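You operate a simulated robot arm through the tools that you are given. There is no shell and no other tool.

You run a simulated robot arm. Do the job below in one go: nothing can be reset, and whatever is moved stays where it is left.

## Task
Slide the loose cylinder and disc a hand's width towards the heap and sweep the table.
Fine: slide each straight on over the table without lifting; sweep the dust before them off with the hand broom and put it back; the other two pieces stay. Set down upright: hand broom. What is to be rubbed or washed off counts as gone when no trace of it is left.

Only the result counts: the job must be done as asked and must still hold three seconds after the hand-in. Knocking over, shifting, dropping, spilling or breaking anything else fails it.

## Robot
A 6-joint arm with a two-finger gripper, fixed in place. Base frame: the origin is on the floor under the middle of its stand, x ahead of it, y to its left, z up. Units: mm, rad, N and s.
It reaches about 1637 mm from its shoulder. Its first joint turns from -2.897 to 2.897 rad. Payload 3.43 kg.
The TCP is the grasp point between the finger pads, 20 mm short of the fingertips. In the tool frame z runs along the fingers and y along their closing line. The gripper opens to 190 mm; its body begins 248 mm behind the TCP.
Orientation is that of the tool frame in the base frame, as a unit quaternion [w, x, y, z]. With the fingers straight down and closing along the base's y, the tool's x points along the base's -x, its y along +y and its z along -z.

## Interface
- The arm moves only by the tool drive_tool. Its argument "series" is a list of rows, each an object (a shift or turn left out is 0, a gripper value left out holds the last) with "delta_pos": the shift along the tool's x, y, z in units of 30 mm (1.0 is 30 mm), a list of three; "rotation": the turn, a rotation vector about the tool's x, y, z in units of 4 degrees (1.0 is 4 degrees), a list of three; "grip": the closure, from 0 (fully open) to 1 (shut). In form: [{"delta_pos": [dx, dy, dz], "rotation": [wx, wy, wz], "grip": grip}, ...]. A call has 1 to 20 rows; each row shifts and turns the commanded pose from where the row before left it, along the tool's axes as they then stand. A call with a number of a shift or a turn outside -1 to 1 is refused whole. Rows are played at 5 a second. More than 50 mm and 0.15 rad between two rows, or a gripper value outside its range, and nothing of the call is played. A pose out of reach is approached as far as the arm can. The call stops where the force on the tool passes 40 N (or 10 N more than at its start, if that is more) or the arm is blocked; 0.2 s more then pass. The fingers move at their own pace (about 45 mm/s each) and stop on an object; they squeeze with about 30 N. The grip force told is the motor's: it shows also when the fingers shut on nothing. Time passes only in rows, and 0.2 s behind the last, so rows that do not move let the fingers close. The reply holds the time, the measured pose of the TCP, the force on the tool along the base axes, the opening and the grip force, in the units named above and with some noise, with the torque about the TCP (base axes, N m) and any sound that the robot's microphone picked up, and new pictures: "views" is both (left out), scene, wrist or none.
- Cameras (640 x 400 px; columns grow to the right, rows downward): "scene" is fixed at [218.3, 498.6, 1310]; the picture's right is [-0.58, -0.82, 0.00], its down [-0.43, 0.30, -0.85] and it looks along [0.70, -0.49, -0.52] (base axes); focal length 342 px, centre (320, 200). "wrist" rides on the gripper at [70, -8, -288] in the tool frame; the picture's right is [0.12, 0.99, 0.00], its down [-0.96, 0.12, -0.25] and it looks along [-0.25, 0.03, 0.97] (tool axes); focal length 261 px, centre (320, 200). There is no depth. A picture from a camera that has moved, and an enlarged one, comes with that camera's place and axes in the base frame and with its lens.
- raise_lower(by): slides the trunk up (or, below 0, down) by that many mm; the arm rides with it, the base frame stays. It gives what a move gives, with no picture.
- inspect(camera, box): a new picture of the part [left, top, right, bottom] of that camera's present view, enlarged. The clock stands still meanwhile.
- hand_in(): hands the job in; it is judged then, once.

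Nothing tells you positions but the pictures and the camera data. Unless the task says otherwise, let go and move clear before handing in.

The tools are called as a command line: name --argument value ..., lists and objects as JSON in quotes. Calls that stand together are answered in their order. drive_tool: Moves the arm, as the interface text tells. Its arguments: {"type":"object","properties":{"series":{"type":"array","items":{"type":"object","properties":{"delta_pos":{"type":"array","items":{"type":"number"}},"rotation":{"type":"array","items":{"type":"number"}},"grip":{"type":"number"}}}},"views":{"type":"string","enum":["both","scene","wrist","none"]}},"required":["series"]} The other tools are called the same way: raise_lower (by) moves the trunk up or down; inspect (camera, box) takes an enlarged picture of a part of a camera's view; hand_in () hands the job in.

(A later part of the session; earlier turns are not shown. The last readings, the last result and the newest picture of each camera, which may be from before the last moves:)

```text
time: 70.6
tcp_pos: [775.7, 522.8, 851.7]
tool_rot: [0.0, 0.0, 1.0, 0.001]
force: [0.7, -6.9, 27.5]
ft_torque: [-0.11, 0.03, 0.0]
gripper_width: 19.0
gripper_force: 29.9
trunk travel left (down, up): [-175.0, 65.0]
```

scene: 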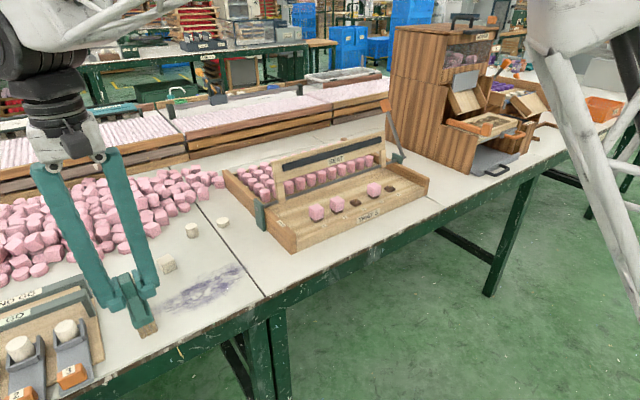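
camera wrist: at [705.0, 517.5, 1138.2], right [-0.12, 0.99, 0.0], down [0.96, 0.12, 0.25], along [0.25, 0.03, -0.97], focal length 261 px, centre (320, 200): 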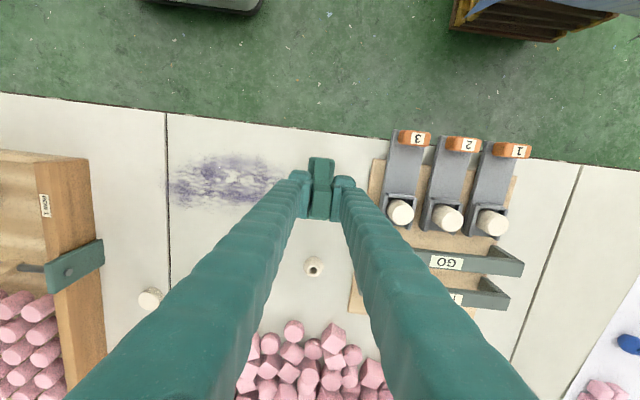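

drive_tool --series '[{"delta_pos": [0, 0, -0.02]}, {"delta_pos": [0, -0.3, 0]}, {"delta_pos": [0, -0.33, -0.002]}, {"delta_pos": [0, -0.33, -0.002]}, {"delta_pos": [0, -0.33, -0.002]}, {"delta_pos": [0, -0.33, -0.002]}, {"delta_pos": [0, -0.33, -0.002]}, {"delta_pos": [0, -0.33, -0.002]}, {"delta_pos": [0, -0.33, -0.002]}, {"delta_pos": [0, -0.33, -0.002]}, {"delta_pos": [0, -0.33, -0.002]}]' --views "scene"

inspect --camera "scene" --box '[120, 220, 280, 320]'

```text
time: 73.0
tcp_pos: [775.3, 423.9, 848.7]
tool_rot: [0.0, 0.0, 1.0, -0.001]
force: [0.2, 1.5, 3.9]
ft_torque: [-0.07, 0.03, 0.06]
gripper_width: 18.7
gripper_force: 30.0
trunk travel left (down, up): [-175.0, 65.0]
```

scene: 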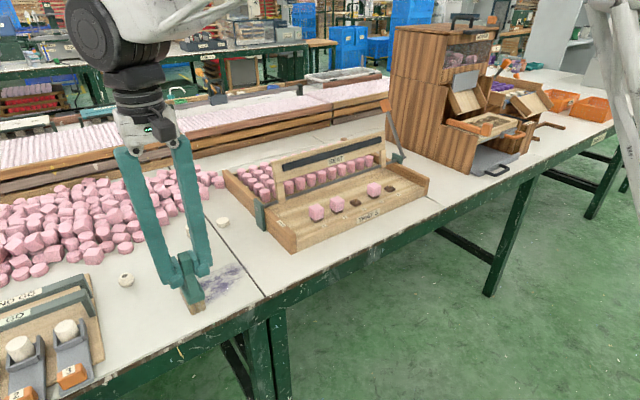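

```text
4.00 times, centred on (200, 270) of scene
camera zoom: at [218.3, 498.6, 1310.0], right [-0.58, -0.82, 0.0], down [-0.43, 0.3, -0.85], along [0.7, -0.49, -0.52], focal length 1368 px, centre (800, -80)
```

zoom: 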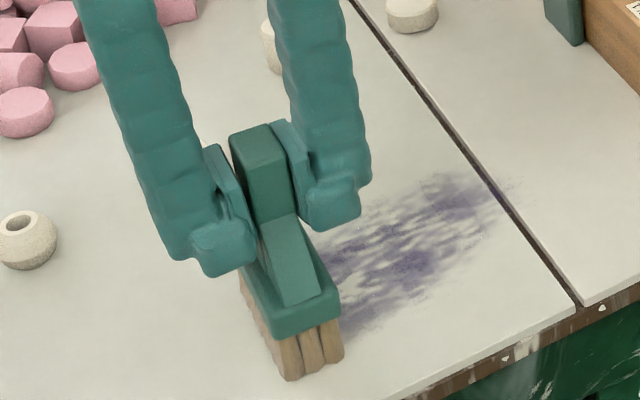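

The part already stroked twice looks clean, and the broom is slipping up slightly in the grip under pressure, so I'll keep the press light. I'll continue this stroke toward the seam.

drive_tool --series '[{"delta_pos": [0, 0, 0.012]}, {"delta_pos": [0, -0.33, 0]}, {"delta_pos": [0, -0.33, 0]}, {"delta_pos": [0, -0.33, 0.002]}, {"delta_pos": [0, -0.33, 0]}, {"delta_pos": [0, -0.33, 0.002]}, {"delta_pos": [0, 0, 0]}]' --views "none"

drive_tool --series '[{"delta_pos": [0, -0.33, 0]}, {"delta_pos": [0, -0.33, 0]}, {"delta_pos": [0, -0.33, 0]}, {"delta_pos": [0, -0.33, 0]}, {"delta_pos": [0, -0.33, 0]}, {"delta_pos": [0, 0, 0]}]'

inspect --camera "wrist" --box '[260, 110, 500, 260]'

inspect --camera "scene" --box '[120, 220, 280, 320]'

```text
time: 74.6
tcp_pos: [775.9, 376.0, 849.3]
tool_rot: [0.0, 0.0, 1.0, 0.0]
force: [0.4, 0.1, -0.6]
ft_torque: [-0.02, -0.02, 0.01]
gripper_width: 18.9
gripper_force: 29.9
trunk travel left (down, up): [-175.0, 65.0]
```

```text
time: 76.0
tcp_pos: [777.4, 326.6, 848.9]
tool_rot: [0.001, 0.0, 1.0, 0.0]
force: [-0.3, -0.3, -1.7]
ft_torque: [0.0, 0.0, 0.03]
gripper_width: 18.9
gripper_force: 30.3
trunk travel left (down, up): [-175.0, 65.0]
camera wrist: at [705.1, 318.7, 1136.1], right [-0.12, 0.99, 0.0], down [0.96, 0.12, 0.25], along [0.25, 0.03, -0.97], focal length 261 px, centre (320, 200)
```

scene: 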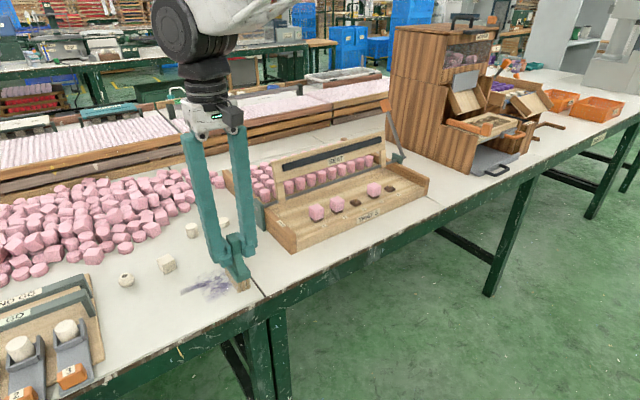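
wrist: 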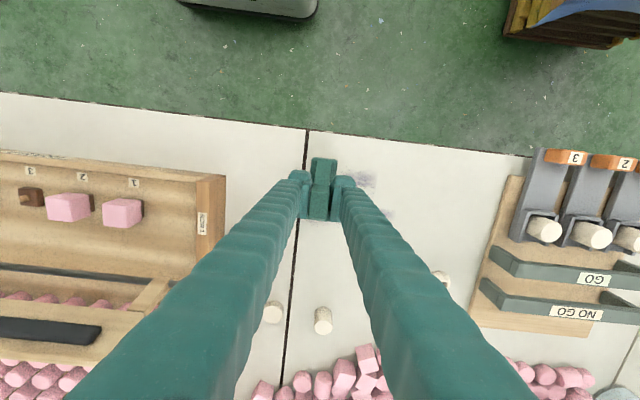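

```text
2.67 times, centred on (380, 185) of wrist
camera zoom: at [705.1, 318.7, 1136.1], right [-0.12, 0.99, 0.0], down [0.96, 0.12, 0.25], along [0.25, 0.03, -0.97], focal length 695 px, centre (160, 240)
```

zoom: 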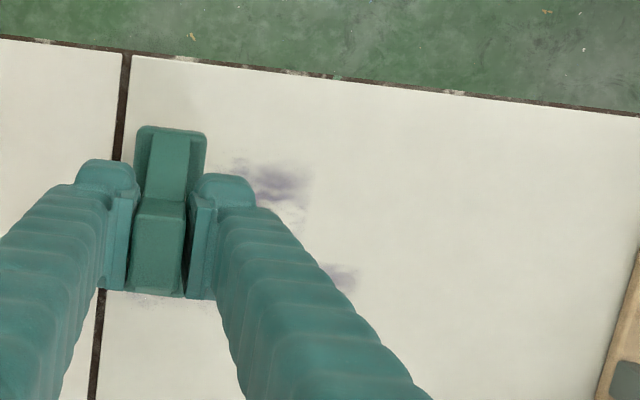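

```text
4.00 times, centred on (200, 270) of scene
camera zoom: at [218.3, 498.6, 1310.0], right [-0.58, -0.82, 0.0], down [-0.43, 0.3, -0.85], along [0.7, -0.49, -0.52], focal length 1368 px, centre (800, -80)
```

zoom: 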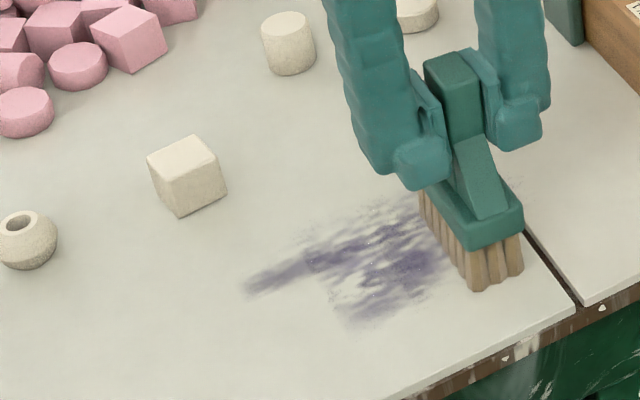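

The stretch beyond y of about 410 is clean in this lane; the rest lost contact as the broom crept up in the grip. I'll re-seat the bristles here and stroke again with a slow downward feed to hold contact.

drive_tool --series '[{"delta_pos": [0, 0, 0.03]}, {"delta_pos": [0, 0, 0]}]' --views "none"

drive_tool --series '[{"delta_pos": [0, 0, 0.03]}, {"delta_pos": [0, 0, 0]}]' --views "none"

```text
time: 76.6
tcp_pos: [774.7, 325.9, 847.6]
tool_rot: [0.0, 0.0, 1.0, 0.0]
force: [2.0, 1.3, 7.0]
ft_torque: [-0.02, 0.09, -0.01]
gripper_width: 18.7
gripper_force: 29.9
trunk travel left (down, up): [-175.0, 65.0]
```

```text
time: 77.2
tcp_pos: [775.9, 326.0, 848.5]
tool_rot: [0.001, 0.0, 1.0, 0.0]
force: [6.3, 3.4, 19.0]
ft_torque: [0.0, -0.02, 0.0]
gripper_width: 18.6
gripper_force: 30.2
trunk travel left (down, up): [-175.0, 65.0]
```

drive_tool --series '[{"delta_pos": [0, -0.2, 0]}, {"delta_pos": [0, 0.3, 0]}, {"delta_pos": [0, 0.33, 0.003]}, {"delta_pos": [0, 0.33, 0.003]}, {"delta_pos": [0, 0.33, 0.003]}, {"delta_pos": [0, 0.33, 0.003]}, {"delta_pos": [0, 0.33, 0.003]}, {"delta_pos": [0, 0, 0]}]' --views "none"

drive_tool --series '[{"delta_pos": [0, 0.33, 0.012]}, {"delta_pos": [0, 0.33, 0.005]}, {"delta_pos": [0, 0.33, 0.005]}, {"delta_pos": [0, 0.33, 0.005]}, {"delta_pos": [0, 0.33, 0.005]}, {"delta_pos": [0, 0, 0]}]'

inspect --camera "scene" --box '[140, 220, 300, 320]'

```text
time: 79.0
tcp_pos: [776.2, 379.0, 848.7]
tool_rot: [0.0, 0.0, 1.0, 0.0]
force: [-1.5, -5.8, 14.7]
ft_torque: [-0.33, -0.07, -0.03]
gripper_width: 19.0
gripper_force: 30.2
trunk travel left (down, up): [-175.0, 65.0]
```

```text
time: 80.4
tcp_pos: [775.2, 427.5, 846.3]
tool_rot: [0.001, -0.001, 1.0, 0.0]
force: [2.2, -9.2, 28.1]
ft_torque: [-0.46, -0.1, 0.0]
gripper_width: 19.2
gripper_force: 30.0
trunk travel left (down, up): [-175.0, 65.0]
camera wrist: at [703.6, 420.3, 1133.3], right [-0.12, 0.99, 0.0], down [0.96, 0.11, 0.25], along [0.25, 0.03, -0.97], focal length 261 px, centre (320, 200)
```

scene: 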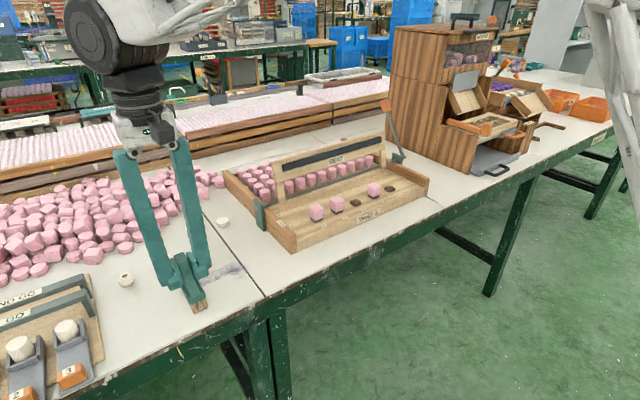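
wrist: 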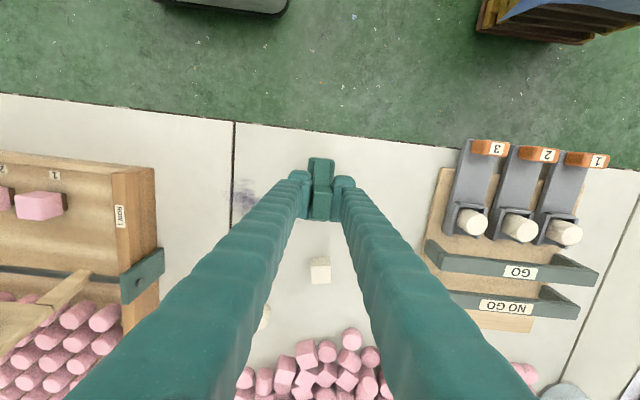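

```text
4.00 times, centred on (220, 270) of scene
camera zoom: at [218.3, 498.6, 1310.0], right [-0.58, -0.82, 0.0], down [-0.43, 0.3, -0.85], along [0.7, -0.49, -0.52], focal length 1368 px, centre (720, -80)
```

zoom: 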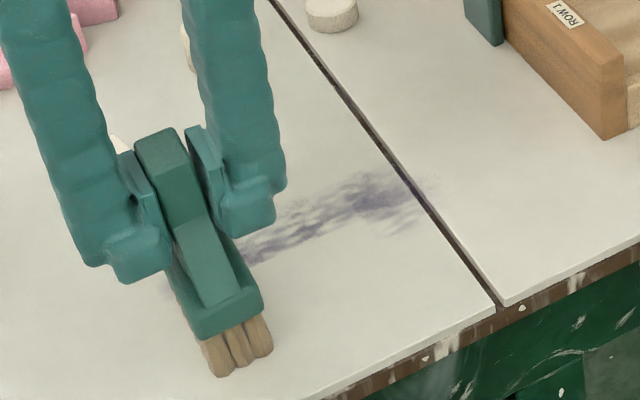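

Lane one is nearly clean. I'll lift a few millimetres, shift 47 mm in +x to the second lane (still well short of the cube), and re-seat the bristles.

drive_tool --series '[{"delta_pos": [0, 0, -0.2]}, {"delta_pos": [-0.5, 0.1, 0]}, {"delta_pos": [-0.567, 0.2, 0]}, {"delta_pos": [-0.5, 0.2, 0]}, {"delta_pos": [0, 0, 0.1]}, {"delta_pos": [0, 0, 0.04]}, {"delta_pos": [0, 0, 0]}]'

inspect --camera "wrist" --box '[160, 110, 400, 260]'

inspect --camera "scene" --box '[120, 220, 280, 320]'

```text
time: 82.0
tcp_pos: [822.6, 444.1, 847.1]
tool_rot: [0.0, 0.0, 1.0, 0.0]
force: [1.0, -0.7, -1.3]
ft_torque: [-0.01, 0.04, -0.01]
gripper_width: 18.9
gripper_force: 29.9
trunk travel left (down, up): [-175.0, 65.0]
camera wrist: at [751.4, 436.8, 1134.9], right [-0.12, 0.99, 0.0], down [0.96, 0.12, 0.25], along [0.25, 0.03, -0.97], focal length 261 px, centre (320, 200)
```

scene: 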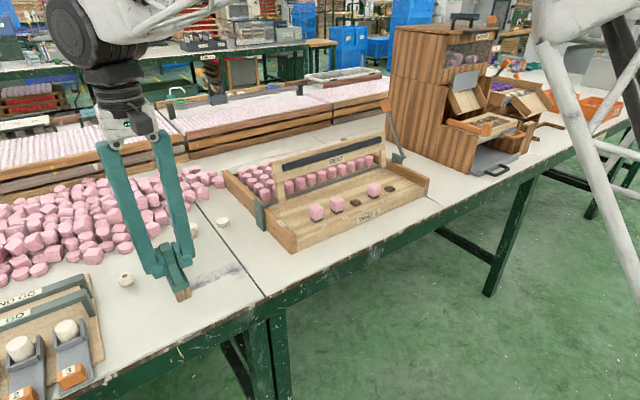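
wrist: 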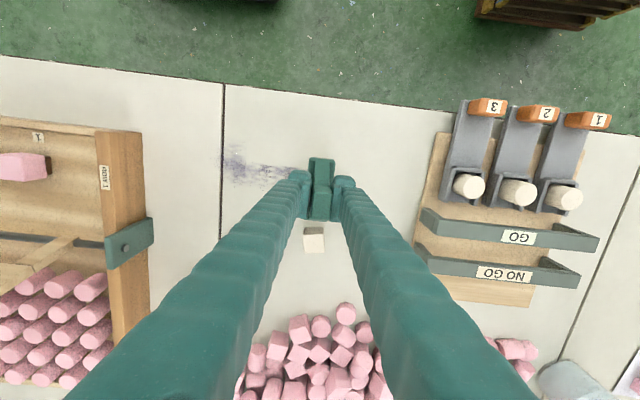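

```text
2.67 times, centred on (280, 185) of wrist
camera zoom: at [751.4, 436.8, 1134.9], right [-0.12, 0.99, 0.0], down [0.96, 0.12, 0.25], along [0.25, 0.03, -0.97], focal length 695 px, centre (427, 240)
```

zoom: 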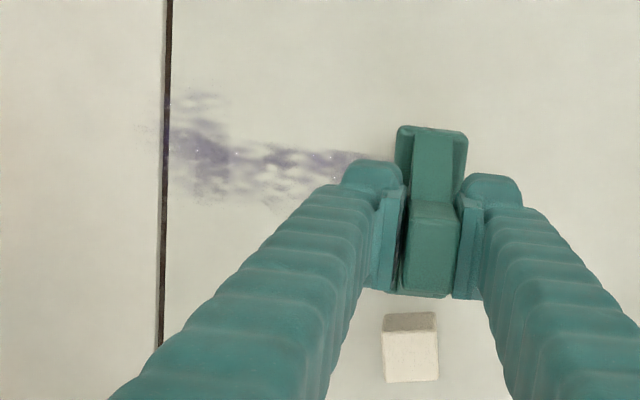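

```text
4.00 times, centred on (200, 270) of scene
camera zoom: at [218.3, 498.6, 1310.0], right [-0.58, -0.82, 0.0], down [-0.43, 0.3, -0.85], along [0.7, -0.49, -0.52], focal length 1368 px, centre (800, -80)
```

zoom: 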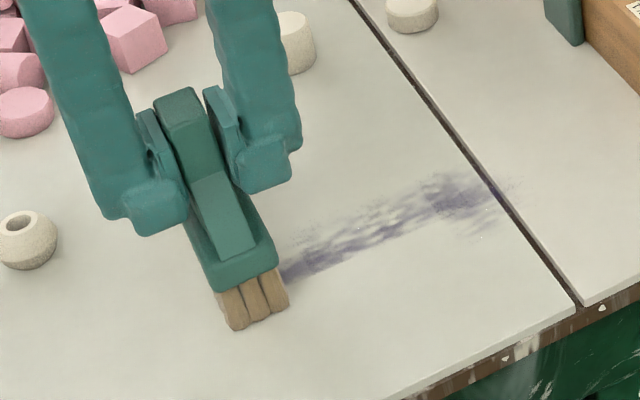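

drive_tool --series '[{"delta_pos": [0, 0, 0.04]}, {"delta_pos": [0, 0, 0]}]' --views "none"

drive_tool --series '[{"delta_pos": [0, 0, 0.03]}, {"delta_pos": [0, 0, 0]}]' --views "none"

```text
time: 82.6
tcp_pos: [820.8, 444.2, 846.2]
tool_rot: [-0.001, 0.0, 1.0, 0.0]
force: [0.2, -0.1, -2.2]
ft_torque: [0.0, 0.0, -0.02]
gripper_width: 18.8
gripper_force: 30.1
trunk travel left (down, up): [-175.0, 65.0]
```

```text
time: 83.2
tcp_pos: [822.4, 443.7, 846.2]
tool_rot: [0.001, -0.001, 1.0, 0.0]
force: [0.0, -0.7, 6.1]
ft_torque: [0.03, 0.08, 0.0]
gripper_width: 18.8
gripper_force: 30.4
trunk travel left (down, up): [-175.0, 65.0]
```

drive_tool --series '[{"delta_pos": [0, 0, 0.015]}, {"delta_pos": [0, -0.34, 0.003]}, {"delta_pos": [0, -0.34, 0.004]}, {"delta_pos": [0, -0.34, 0.004]}, {"delta_pos": [0, -0.34, 0.004]}, {"delta_pos": [0, -0.34, 0.004]}, {"delta_pos": [0, -0.34, 0.004]}, {"delta_pos": [0, 0, 0]}]' --views "none"

drive_tool --series '[{"delta_pos": [0, -0.34, 0.006]}, {"delta_pos": [0, -0.34, 0.004]}, {"delta_pos": [0, -0.34, 0.004]}, {"delta_pos": [0, -0.34, 0.004]}, {"delta_pos": [0, -0.34, 0.004]}, {"delta_pos": [0, -0.34, 0.004]}, {"delta_pos": [0, 0, 0]}]'

inspect --camera "scene" --box '[140, 220, 300, 320]'

inspect --camera "wrist" --box '[260, 110, 500, 260]'

```text
time: 85.0
tcp_pos: [822.5, 381.8, 845.7]
tool_rot: [0.0, -0.001, 1.0, 0.0]
force: [-1.7, 3.5, 12.6]
ft_torque: [0.09, -0.1, -0.01]
gripper_width: 18.9
gripper_force: 29.8
trunk travel left (down, up): [-175.0, 65.0]
```

```text
time: 86.6
tcp_pos: [820.2, 321.1, 846.1]
tool_rot: [0.0, -0.001, 1.0, -0.001]
force: [-0.2, 6.9, 28.0]
ft_torque: [0.34, 0.1, -0.03]
gripper_width: 19.0
gripper_force: 30.3
trunk travel left (down, up): [-175.0, 65.0]
camera wrist: at [749.8, 313.6, 1132.2], right [-0.12, 0.99, 0.0], down [0.96, 0.12, 0.25], along [0.25, 0.03, -0.97], focal length 261 px, centre (320, 200)
```

scene: 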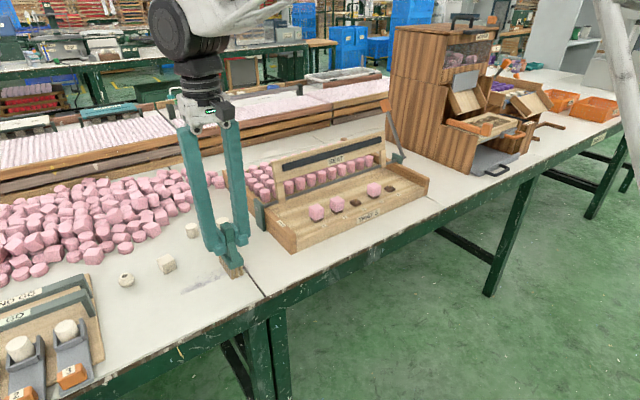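
wrist: 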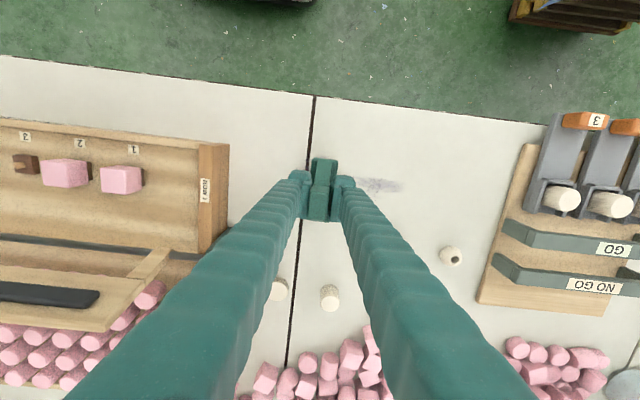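

```text
4.00 times, centred on (220, 270) of scene
camera zoom: at [218.3, 498.6, 1310.0], right [-0.58, -0.82, 0.0], down [-0.43, 0.3, -0.85], along [0.7, -0.49, -0.52], focal length 1368 px, centre (720, -80)
```

zoom: 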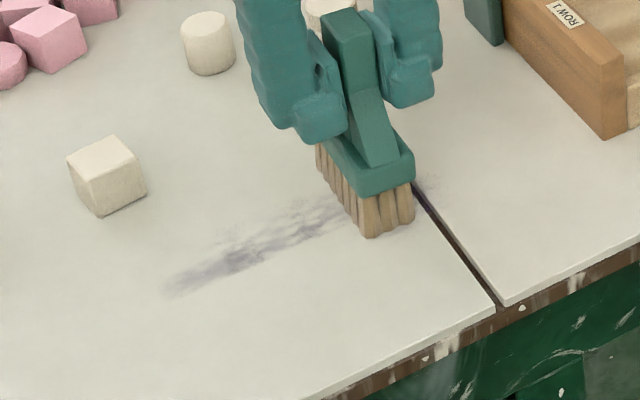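

```text
2.67 times, centred on (380, 185) of wrist
camera zoom: at [749.8, 313.6, 1132.2], right [-0.12, 0.99, 0.0], down [0.96, 0.12, 0.25], along [0.25, 0.03, -0.97], focal length 695 px, centre (160, 240)
```

zoom: 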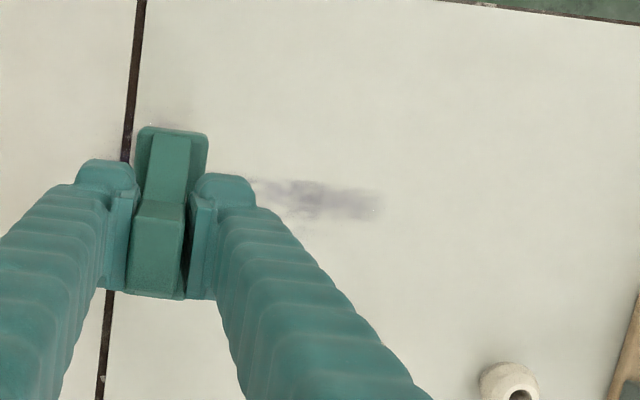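

One more return stroke in this lane should clear it. I'll stroke +y now.

drive_tool --series '[{"delta_pos": [0, 0.0, -0.015]}, {"delta_pos": [0, 0.34, 0]}, {"delta_pos": [0, 0.34, 0.002]}, {"delta_pos": [0, 0.34, 0.002]}, {"delta_pos": [0, 0.34, 0.003]}, {"delta_pos": [0, 0.34, 0.003]}, {"delta_pos": [0, 0.34, 0.003]}, {"delta_pos": [0, 0, 0]}]' --views "none"

drive_tool --series '[{"delta_pos": [0, 0.34, 0.004]}, {"delta_pos": [0, 0.34, 0.004]}, {"delta_pos": [0, 0.34, 0.004]}, {"delta_pos": [0, 0.34, 0.004]}, {"delta_pos": [0, 0.34, 0.004]}, {"delta_pos": [0, 0.34, 0.004]}, {"delta_pos": [0, 0.34, 0.004]}, {"delta_pos": [0, 0, 0]}]'

inspect --camera "scene" --box '[140, 220, 300, 320]'

inspect --camera "wrist" --box '[160, 80, 400, 230]'

```text
time: 88.4
tcp_pos: [823.5, 381.8, 843.9]
tool_rot: [0.001, 0.0, 1.0, 0.0]
force: [-0.3, -4.5, 9.6]
ft_torque: [-0.2, 0.03, 0.04]
gripper_width: 18.6
gripper_force: 29.8
trunk travel left (down, up): [-175.0, 65.0]
```

```text
time: 90.2
tcp_pos: [820.6, 454.1, 844.3]
tool_rot: [0.001, 0.0, 1.0, 0.001]
force: [1.2, -2.8, 11.5]
ft_torque: [-0.07, 0.02, -0.01]
gripper_width: 19.2
gripper_force: 29.9
trunk travel left (down, up): [-175.0, 65.0]
camera wrist: at [750.2, 446.6, 1131.0], right [-0.12, 0.99, 0.0], down [0.96, 0.11, 0.25], along [0.25, 0.03, -0.97], focal length 261 px, centre (320, 200)
```

scene: 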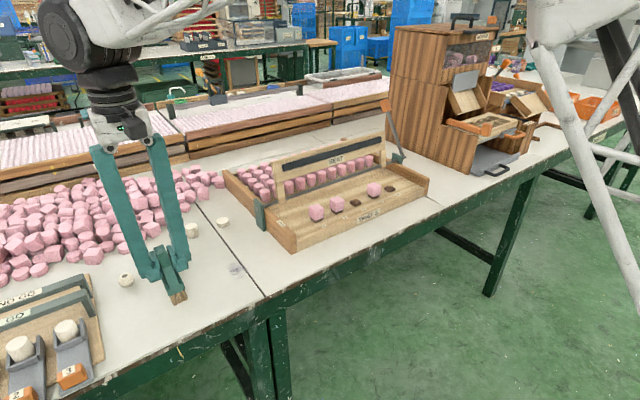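
wrist: 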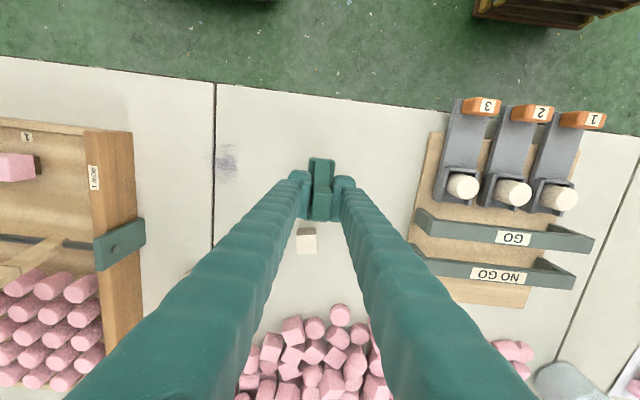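

```text
4.00 times, centred on (220, 270) of scene
camera zoom: at [218.3, 498.6, 1310.0], right [-0.58, -0.82, 0.0], down [-0.43, 0.3, -0.85], along [0.7, -0.49, -0.52], focal length 1368 px, centre (720, -80)
```

zoom: 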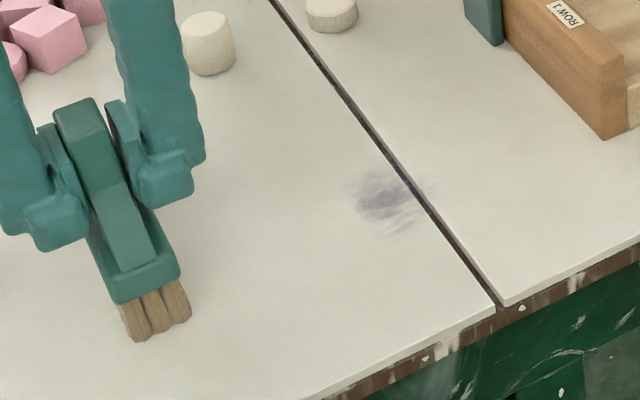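

```text
2.67 times, centred on (280, 155) of wrist
camera zoom: at [750.2, 446.6, 1131.0], right [-0.12, 0.99, 0.0], down [0.96, 0.11, 0.25], along [0.25, 0.03, -0.97], focal length 695 px, centre (427, 320)
```

zoom: 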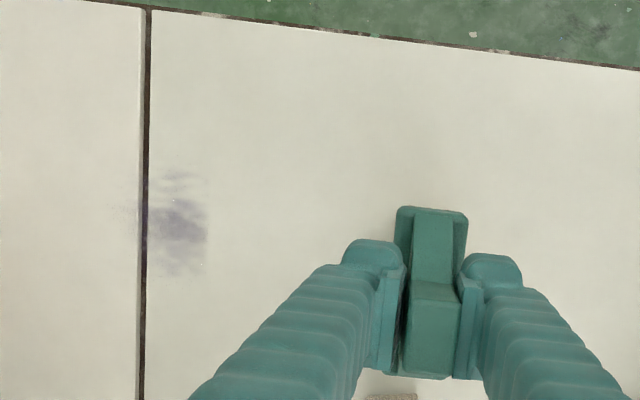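

Only a small smudge remains beside the seam (about x 779–838, y 300–335), plus a faint trace just across it. I'll take a close look at the seam and that area before treating it.

inspect --camera "scene" --box '[215, 250, 279, 300]'

inspect --camera "wrist" --box '[190, 120, 270, 195]'

inspect --camera "scene" --box '[130, 260, 194, 300]'

```text
8.00 times, centred on (247, 275) of scene
camera zoom: at [218.3, 498.6, 1310.0], right [-0.58, -0.82, 0.0], down [-0.43, 0.3, -0.85], along [0.7, -0.49, -0.52], focal length 2737 px, centre (904, -400)
```

zoom: 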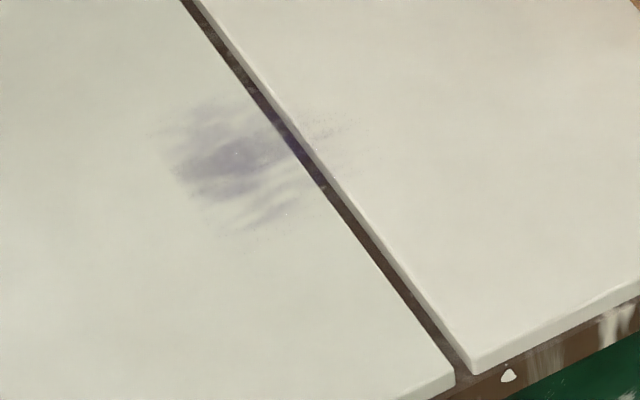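

```text
5.33 times, centred on (230, 158) of wrist
camera zoom: at [750.2, 446.6, 1131.0], right [-0.12, 0.99, 0.0], down [0.96, 0.11, 0.25], along [0.25, 0.03, -0.97], focal length 1390 px, centre (800, 427)
```

zoom: 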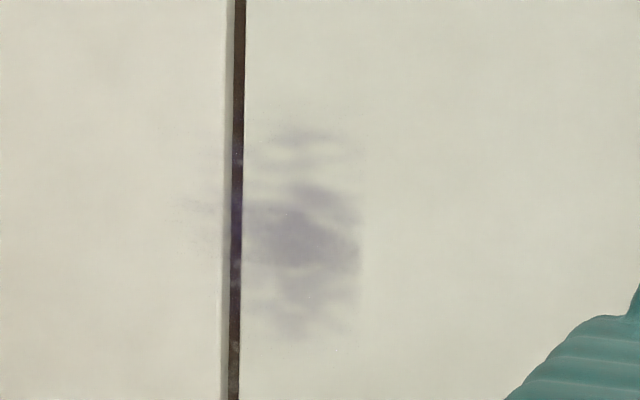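

```text
10.00 times, centred on (162, 280) of scene
camera zoom: at [218.3, 498.6, 1310.0], right [-0.58, -0.82, 0.0], down [-0.43, 0.3, -0.85], along [0.7, -0.49, -0.52], focal length 3421 px, centre (1900, -600)
```

zoom: 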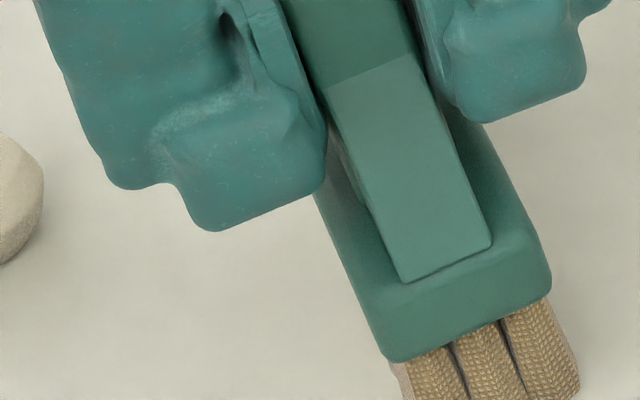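

The slabs look level at the seam with only a narrow gap. I'll lift, go to the remaining smudge at about (808, 350), and make short strokes toward the seam.

drive_tool --series '[{"delta_pos": [0, 0, -0.2]}, {"delta_pos": [0.117, -0.85, 0]}, {"delta_pos": [0.117, -0.85, 0]}, {"delta_pos": [0.117, -0.85, 0]}, {"delta_pos": [0.117, -0.9, 0]}, {"delta_pos": [0, 0, 0.1]}, {"delta_pos": [0, 0, 0.07]}, {"delta_pos": [0, 0, 0]}]' --views "none"

drive_tool --series '[{"delta_pos": [0, 0, 0.03]}, {"delta_pos": [0, 0, 0]}]' --views "none"

```text
time: 92.0
tcp_pos: [808.4, 349.6, 844.0]
tool_rot: [0.0, -0.001, 1.0, 0.0]
force: [0.1, 0.0, -1.0]
ft_torque: [-0.01, 0.01, -0.01]
gripper_width: 18.8
gripper_force: 30.1
trunk travel left (down, up): [-175.0, 65.0]
```

```text
time: 92.6
tcp_pos: [808.3, 349.7, 844.3]
tool_rot: [0.001, 0.0, 1.0, 0.0]
force: [0.2, -1.9, 10.5]
ft_torque: [0.07, 0.14, -0.04]
gripper_width: 18.7
gripper_force: 29.9
trunk travel left (down, up): [-175.0, 65.0]
```

drive_tool --series '[{"delta_pos": [0, -0.267, 0.004]}, {"delta_pos": [0, -0.267, 0.004]}, {"delta_pos": [0, -0.267, 0.004]}, {"delta_pos": [0, -0.267, 0.004]}, {"delta_pos": [0, 0, 0]}]' --views "none"

drive_tool --series '[{"delta_pos": [0, 0.267, 0.004]}, {"delta_pos": [0, 0.267, 0.004]}, {"delta_pos": [0, 0.267, 0.004]}, {"delta_pos": [0, 0.267, 0.004]}, {"delta_pos": [0, 0.267, 0.004]}, {"delta_pos": [0, 0.267, 0.004]}, {"delta_pos": [0, 0, 0]}]'

inspect --camera "wrist" --box '[190, 90, 400, 220]'

inspect --camera "scene" --box '[180, 240, 276, 300]'

```text
time: 93.8
tcp_pos: [807.9, 316.0, 842.5]
tool_rot: [0.0, 0.0, 1.0, 0.0]
force: [-0.5, 0.5, 2.1]
ft_torque: [-0.06, -0.1, 0.03]
gripper_width: 18.9
gripper_force: 29.7
trunk travel left (down, up): [-175.0, 65.0]
```

```text
time: 95.4
tcp_pos: [808.2, 366.1, 842.9]
tool_rot: [0.001, 0.0, 1.0, 0.0]
force: [0.6, -1.9, 5.5]
ft_torque: [-0.02, -0.1, -0.02]
gripper_width: 18.9
gripper_force: 30.0
trunk travel left (down, up): [-175.0, 65.0]
camera wrist: at [737.2, 358.8, 1130.0], right [-0.12, 0.99, 0.0], down [0.96, 0.12, 0.25], along [0.25, 0.03, -0.97], focal length 261 px, centre (320, 200)
```

scene: 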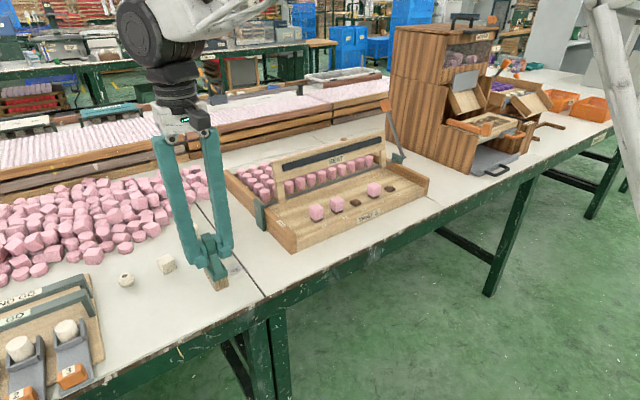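
wrist: 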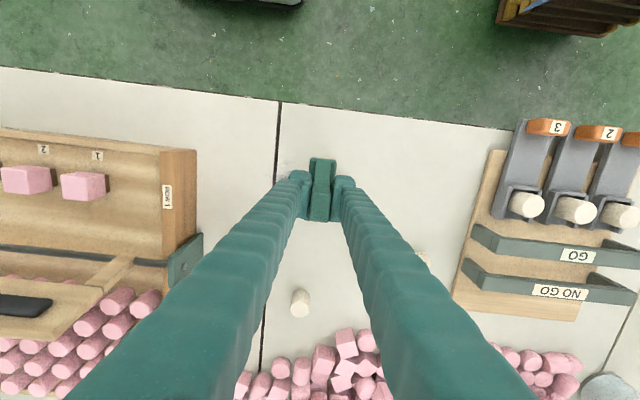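

```text
3.05 times, centred on (295, 155) of wrist
camera zoom: at [737.2, 358.8, 1130.0], right [-0.12, 0.99, 0.0], down [0.96, 0.12, 0.25], along [0.25, 0.03, -0.97], focal length 794 px, centre (396, 337)
```

zoom: 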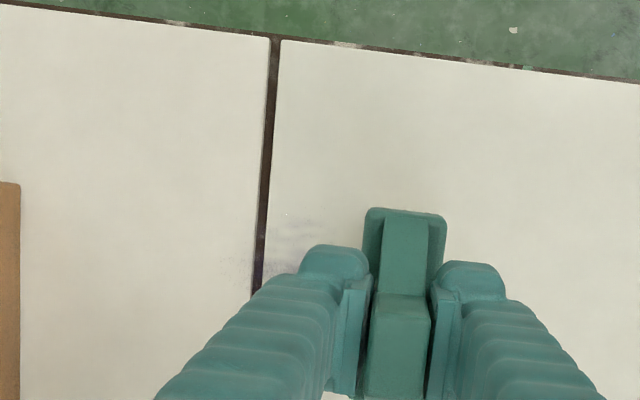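

```text
6.67 times, centred on (228, 270) of scene
camera zoom: at [218.3, 498.6, 1310.0], right [-0.58, -0.82, 0.0], down [-0.43, 0.3, -0.85], along [0.7, -0.49, -0.52], focal length 2281 px, centre (933, -267)
```

zoom: 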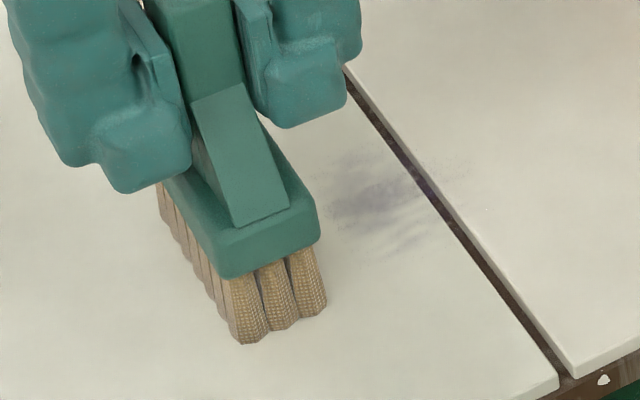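

drive_tool --series '[{"delta_pos": [0, -0.267, 0.012]}, {"delta_pos": [0, -0.267, 0.006]}, {"delta_pos": [0, -0.267, 0.006]}, {"delta_pos": [0, -0.267, 0.006]}, {"delta_pos": [0, -0.267, 0.006]}, {"delta_pos": [0, -0.267, 0.006]}, {"delta_pos": [0, 0, 0]}]' --views "none"

drive_tool --series '[{"delta_pos": [0, 0.267, 0.006]}, {"delta_pos": [0, 0.267, 0.004]}, {"delta_pos": [0, 0.267, 0.004]}, {"delta_pos": [0, 0.267, 0.004]}, {"delta_pos": [0, 0.267, 0.004]}, {"delta_pos": [0, 0, 0]}]' --views "scene"

inspect --camera "scene" --box '[180, 240, 276, 300]'

```text
time: 97.0
tcp_pos: [806.5, 318.2, 840.8]
tool_rot: [0.001, 0.0, 1.0, 0.0]
force: [1.5, 9.8, 28.0]
ft_torque: [0.41, -0.07, 0.0]
gripper_width: 18.8
gripper_force: 29.8
trunk travel left (down, up): [-175.0, 65.0]
```

```text
time: 98.4
tcp_pos: [809.5, 358.1, 839.8]
tool_rot: [0.0, 0.0, 1.0, 0.0]
force: [0.4, -5.9, 16.6]
ft_torque: [-0.26, 0.14, 0.05]
gripper_width: 18.7
gripper_force: 30.0
trunk travel left (down, up): [-175.0, 65.0]
```

scene: 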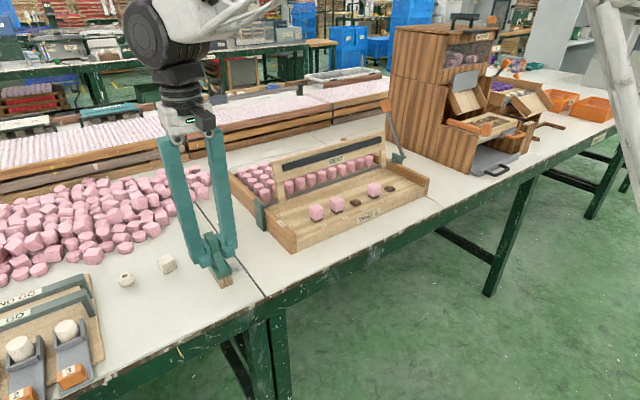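

```text
6.67 times, centred on (228, 270) of scene
camera zoom: at [218.3, 498.6, 1310.0], right [-0.58, -0.82, 0.0], down [-0.43, 0.3, -0.85], along [0.7, -0.49, -0.52], focal length 2281 px, centre (933, -267)
```

zoom: 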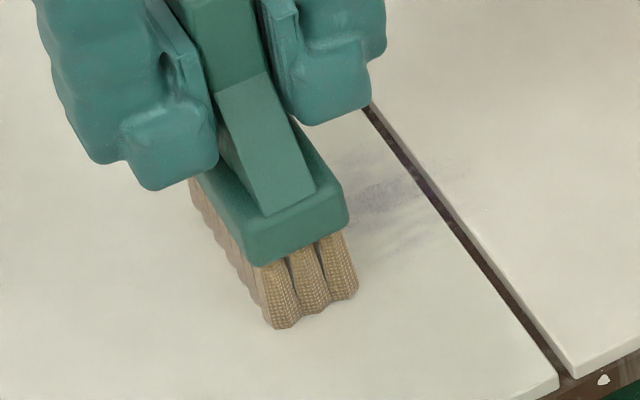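

Nearly gone. Next I'll lift and set the bristles down straddling the seam (y of about 303), feeling for contact, to clear the trace at and across the gap.

drive_tool --series '[{"delta_pos": [0, 0, -0.3]}, {"delta_pos": [0, -0.6, 0]}, {"delta_pos": [0, -0.6, 0]}, {"delta_pos": [0, -0.65, 0]}, {"delta_pos": [0, 0, 0.1]}, {"delta_pos": [0, 0, 0]}]' --views "none"

drive_tool --series '[{"delta_pos": [0, 0, 0.05]}, {"delta_pos": [0, 0, 0]}]' --views "none"

drive_tool --series '[{"delta_pos": [0, 0, 0.05]}, {"delta_pos": [0, 0, 0]}]' --views "none"

```text
time: 99.8
tcp_pos: [809.1, 303.3, 845.0]
tool_rot: [0.0, 0.0, 1.0, 0.0]
force: [-0.1, -0.2, -1.4]
ft_torque: [0.01, 0.02, 0.01]
gripper_width: 19.0
gripper_force: 30.0
trunk travel left (down, up): [-175.0, 65.0]
```

```text
time: 100.4
tcp_pos: [808.4, 302.6, 844.6]
tool_rot: [0.0, 0.0, 1.0, -0.001]
force: [0.7, 0.1, -1.4]
ft_torque: [-0.03, 0.02, -0.01]
gripper_width: 18.9
gripper_force: 30.3
trunk travel left (down, up): [-175.0, 65.0]
```

```text
time: 101.0
tcp_pos: [808.0, 302.7, 843.8]
tool_rot: [0.0, 0.0, 1.0, 0.0]
force: [0.4, 0.3, -1.4]
ft_torque: [0.03, 0.03, 0.0]
gripper_width: 18.8
gripper_force: 29.4
trunk travel left (down, up): [-175.0, 65.0]
```

drive_tool --series '[{"delta_pos": [0, 0, 0.04]}, {"delta_pos": [0, 0, 0]}]' --views "none"

drive_tool --series '[{"delta_pos": [0, 0, 0.03]}, {"delta_pos": [0, 0, 0]}]' --views "none"

```text
time: 101.6
tcp_pos: [808.4, 303.2, 841.2]
tool_rot: [0.0, 0.0, 1.0, -0.001]
force: [-0.3, 0.7, -0.9]
ft_torque: [0.04, 0.02, 0.01]
gripper_width: 18.8
gripper_force: 30.1
trunk travel left (down, up): [-175.0, 65.0]
```

```text
time: 102.2
tcp_pos: [808.2, 301.4, 840.6]
tool_rot: [0.0, -0.001, 1.0, 0.0]
force: [0.1, 0.3, -1.2]
ft_torque: [0.0, -0.02, 0.01]
gripper_width: 18.7
gripper_force: 30.1
trunk travel left (down, up): [-175.0, 65.0]
```

drive_tool --series '[{"delta_pos": [0, 0, 0.02]}, {"delta_pos": [0, 0, 0]}]' --views "none"

drive_tool --series '[{"delta_pos": [0, 0, 0.03]}, {"delta_pos": [0, 0, 0]}]' --views "none"

```text
time: 102.8
tcp_pos: [807.5, 301.5, 840.7]
tool_rot: [0.0, 0.0, 1.0, 0.0]
force: [0.8, -0.2, -1.2]
ft_torque: [-0.01, -0.02, 0.03]
gripper_width: 18.6
gripper_force: 30.1
trunk travel left (down, up): [-175.0, 65.0]
```

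```text
time: 103.4
tcp_pos: [807.0, 302.6, 839.8]
tool_rot: [0.0, -0.001, 1.0, 0.0]
force: [1.6, -0.3, 3.0]
ft_torque: [0.08, 0.0, -0.03]
gripper_width: 19.1
gripper_force: 30.1
trunk travel left (down, up): [-175.0, 65.0]
```

The two slabs are flush (contact at the same level). I'll press lightly and brush back and forth across the seam.

drive_tool --series '[{"delta_pos": [0, 0, 0.02]}, {"delta_pos": [0, -0.29, 0.003]}, {"delta_pos": [0, -0.29, 0.003]}, {"delta_pos": [0, 0, 0]}, {"delta_pos": [0, 0.262, 0.003]}, {"delta_pos": [0, 0.262, 0.003]}, {"delta_pos": [0, 0.262, 0.003]}, {"delta_pos": [0, 0.262, 0.003]}, {"delta_pos": [0, 0.262, 0.003]}, {"delta_pos": [0, 0.262, 0.003]}, {"delta_pos": [0, 0.262, 0.003]}, {"delta_pos": [0, 0, 0]}]' --views "scene"

inspect --camera "scene" --box '[190, 240, 286, 300]'

```text
time: 106.0
tcp_pos: [807.6, 339.7, 839.4]
tool_rot: [0.001, 0.001, 1.0, 0.0]
force: [-0.2, -8.6, 24.9]
ft_torque: [-0.34, -0.01, -0.01]
gripper_width: 19.0
gripper_force: 30.0
trunk travel left (down, up): [-175.0, 65.0]
```

scene: 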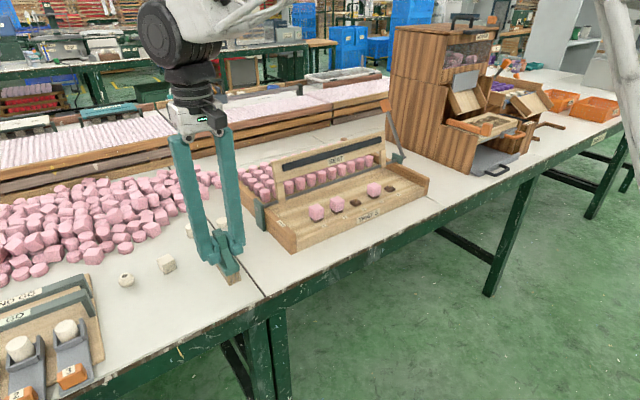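

```text
6.67 times, centred on (238, 270) of scene
camera zoom: at [218.3, 498.6, 1310.0], right [-0.58, -0.82, 0.0], down [-0.43, 0.3, -0.85], along [0.7, -0.49, -0.52], focal length 2281 px, centre (867, -267)
```

zoom: 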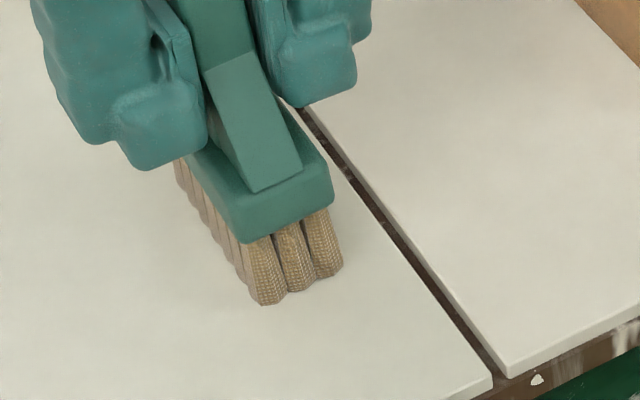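

The seam area looks clean. I'll make one more pass back and forth for good measure, then lift and inspect from above.

drive_tool --series '[{"delta_pos": [0, 0, -0.015]}, {"delta_pos": [0, -0.27, 0]}, {"delta_pos": [0, -0.27, 0]}, {"delta_pos": [0, -0.27, 0]}, {"delta_pos": [0, -0.27, 0.002]}, {"delta_pos": [0, -0.27, 0.002]}, {"delta_pos": [0, -0.27, 0.002]}, {"delta_pos": [0, -0.27, 0.002]}, {"delta_pos": [0, 0, 0]}, {"delta_pos": [0, 0.27, 0.003]}, {"delta_pos": [0, 0.27, 0.003]}, {"delta_pos": [0, 0.27, 0.003]}, {"delta_pos": [0, 0.27, 0.003]}, {"delta_pos": [0, 0.27, 0.003]}, {"delta_pos": [0, 0.27, 0.003]}, {"delta_pos": [0, 0.27, 0.003]}, {"delta_pos": [0, 0, 0]}]' --views "none"

drive_tool --series '[{"delta_pos": [0, 0, -0.4]}, {"delta_pos": [0, 0, -0.8]}, {"delta_pos": [0, 0, -1]}, {"delta_pos": [0, 0, -1]}, {"delta_pos": [0, 0, -1]}, {"delta_pos": [0, 0, -1]}, {"delta_pos": [0.9, 0.5, 0]}, {"delta_pos": [0.9, 0.5, 0]}, {"delta_pos": [0.9, 0.5, 0]}, {"delta_pos": [0.9, 0.5, 0]}, {"delta_pos": [0.9, 0.5, 0]}, {"delta_pos": [0, 0, 0]}]'

inspect --camera "wrist" --box '[200, 190, 400, 315]'

inspect --camera "scene" --box '[130, 220, 290, 320]'

```text
time: 109.6
tcp_pos: [806.7, 340.2, 836.6]
tool_rot: [0.0, 0.0, 1.0, 0.0]
force: [0.3, -1.9, 3.5]
ft_torque: [-0.03, -0.06, 0.01]
gripper_width: 18.8
gripper_force: 29.8
trunk travel left (down, up): [-175.0, 65.0]
```

```text
time: 112.2
tcp_pos: [675.3, 416.0, 991.6]
tool_rot: [0.0, 0.0, 1.0, 0.0]
force: [0.4, 0.1, -1.0]
ft_torque: [0.01, 0.01, 0.01]
gripper_width: 18.6
gripper_force: 29.8
trunk travel left (down, up): [-175.0, 65.0]
camera wrist: at [603.1, 408.1, 1279.1], right [-0.12, 0.99, 0.0], down [0.96, 0.11, 0.25], along [0.25, 0.03, -0.97], focal length 261 px, centre (320, 200)
```

scene: 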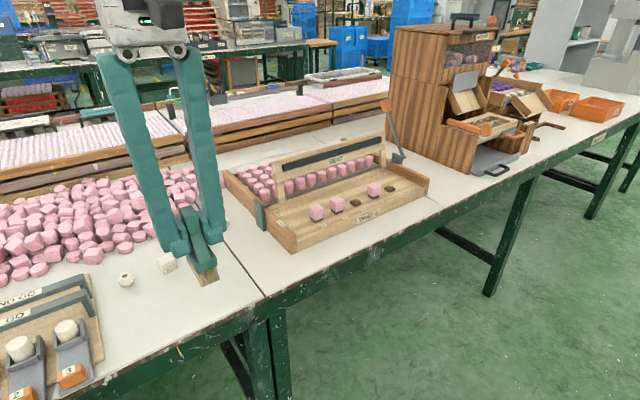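
wrist: 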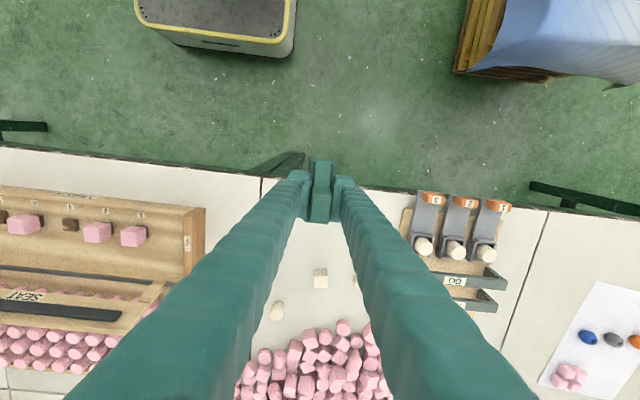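

```text
3.20 times, centred on (300, 252) of wrist
camera zoom: at [603.1, 408.1, 1279.1], right [-0.12, 0.99, 0.0], down [0.96, 0.11, 0.25], along [0.25, 0.03, -0.97], focal length 834 px, centre (384, 32)
```

zoom: 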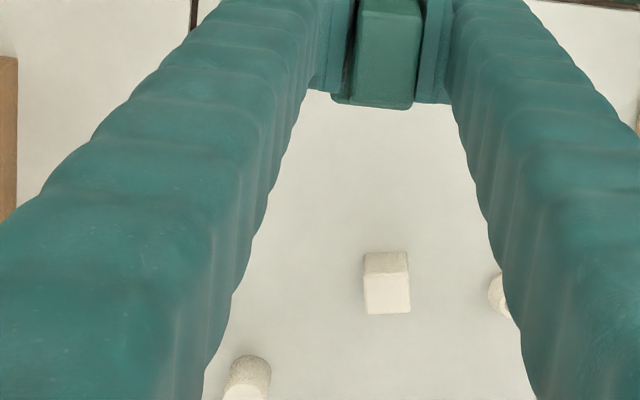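

```text
4.00 times, centred on (210, 270) of scene
camera zoom: at [218.3, 498.6, 1310.0], right [-0.58, -0.82, 0.0], down [-0.43, 0.3, -0.85], along [0.7, -0.49, -0.52], focal length 1368 px, centre (760, -80)
```

zoom: 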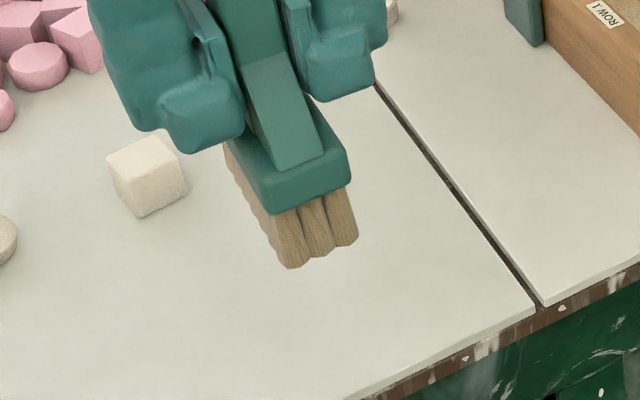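

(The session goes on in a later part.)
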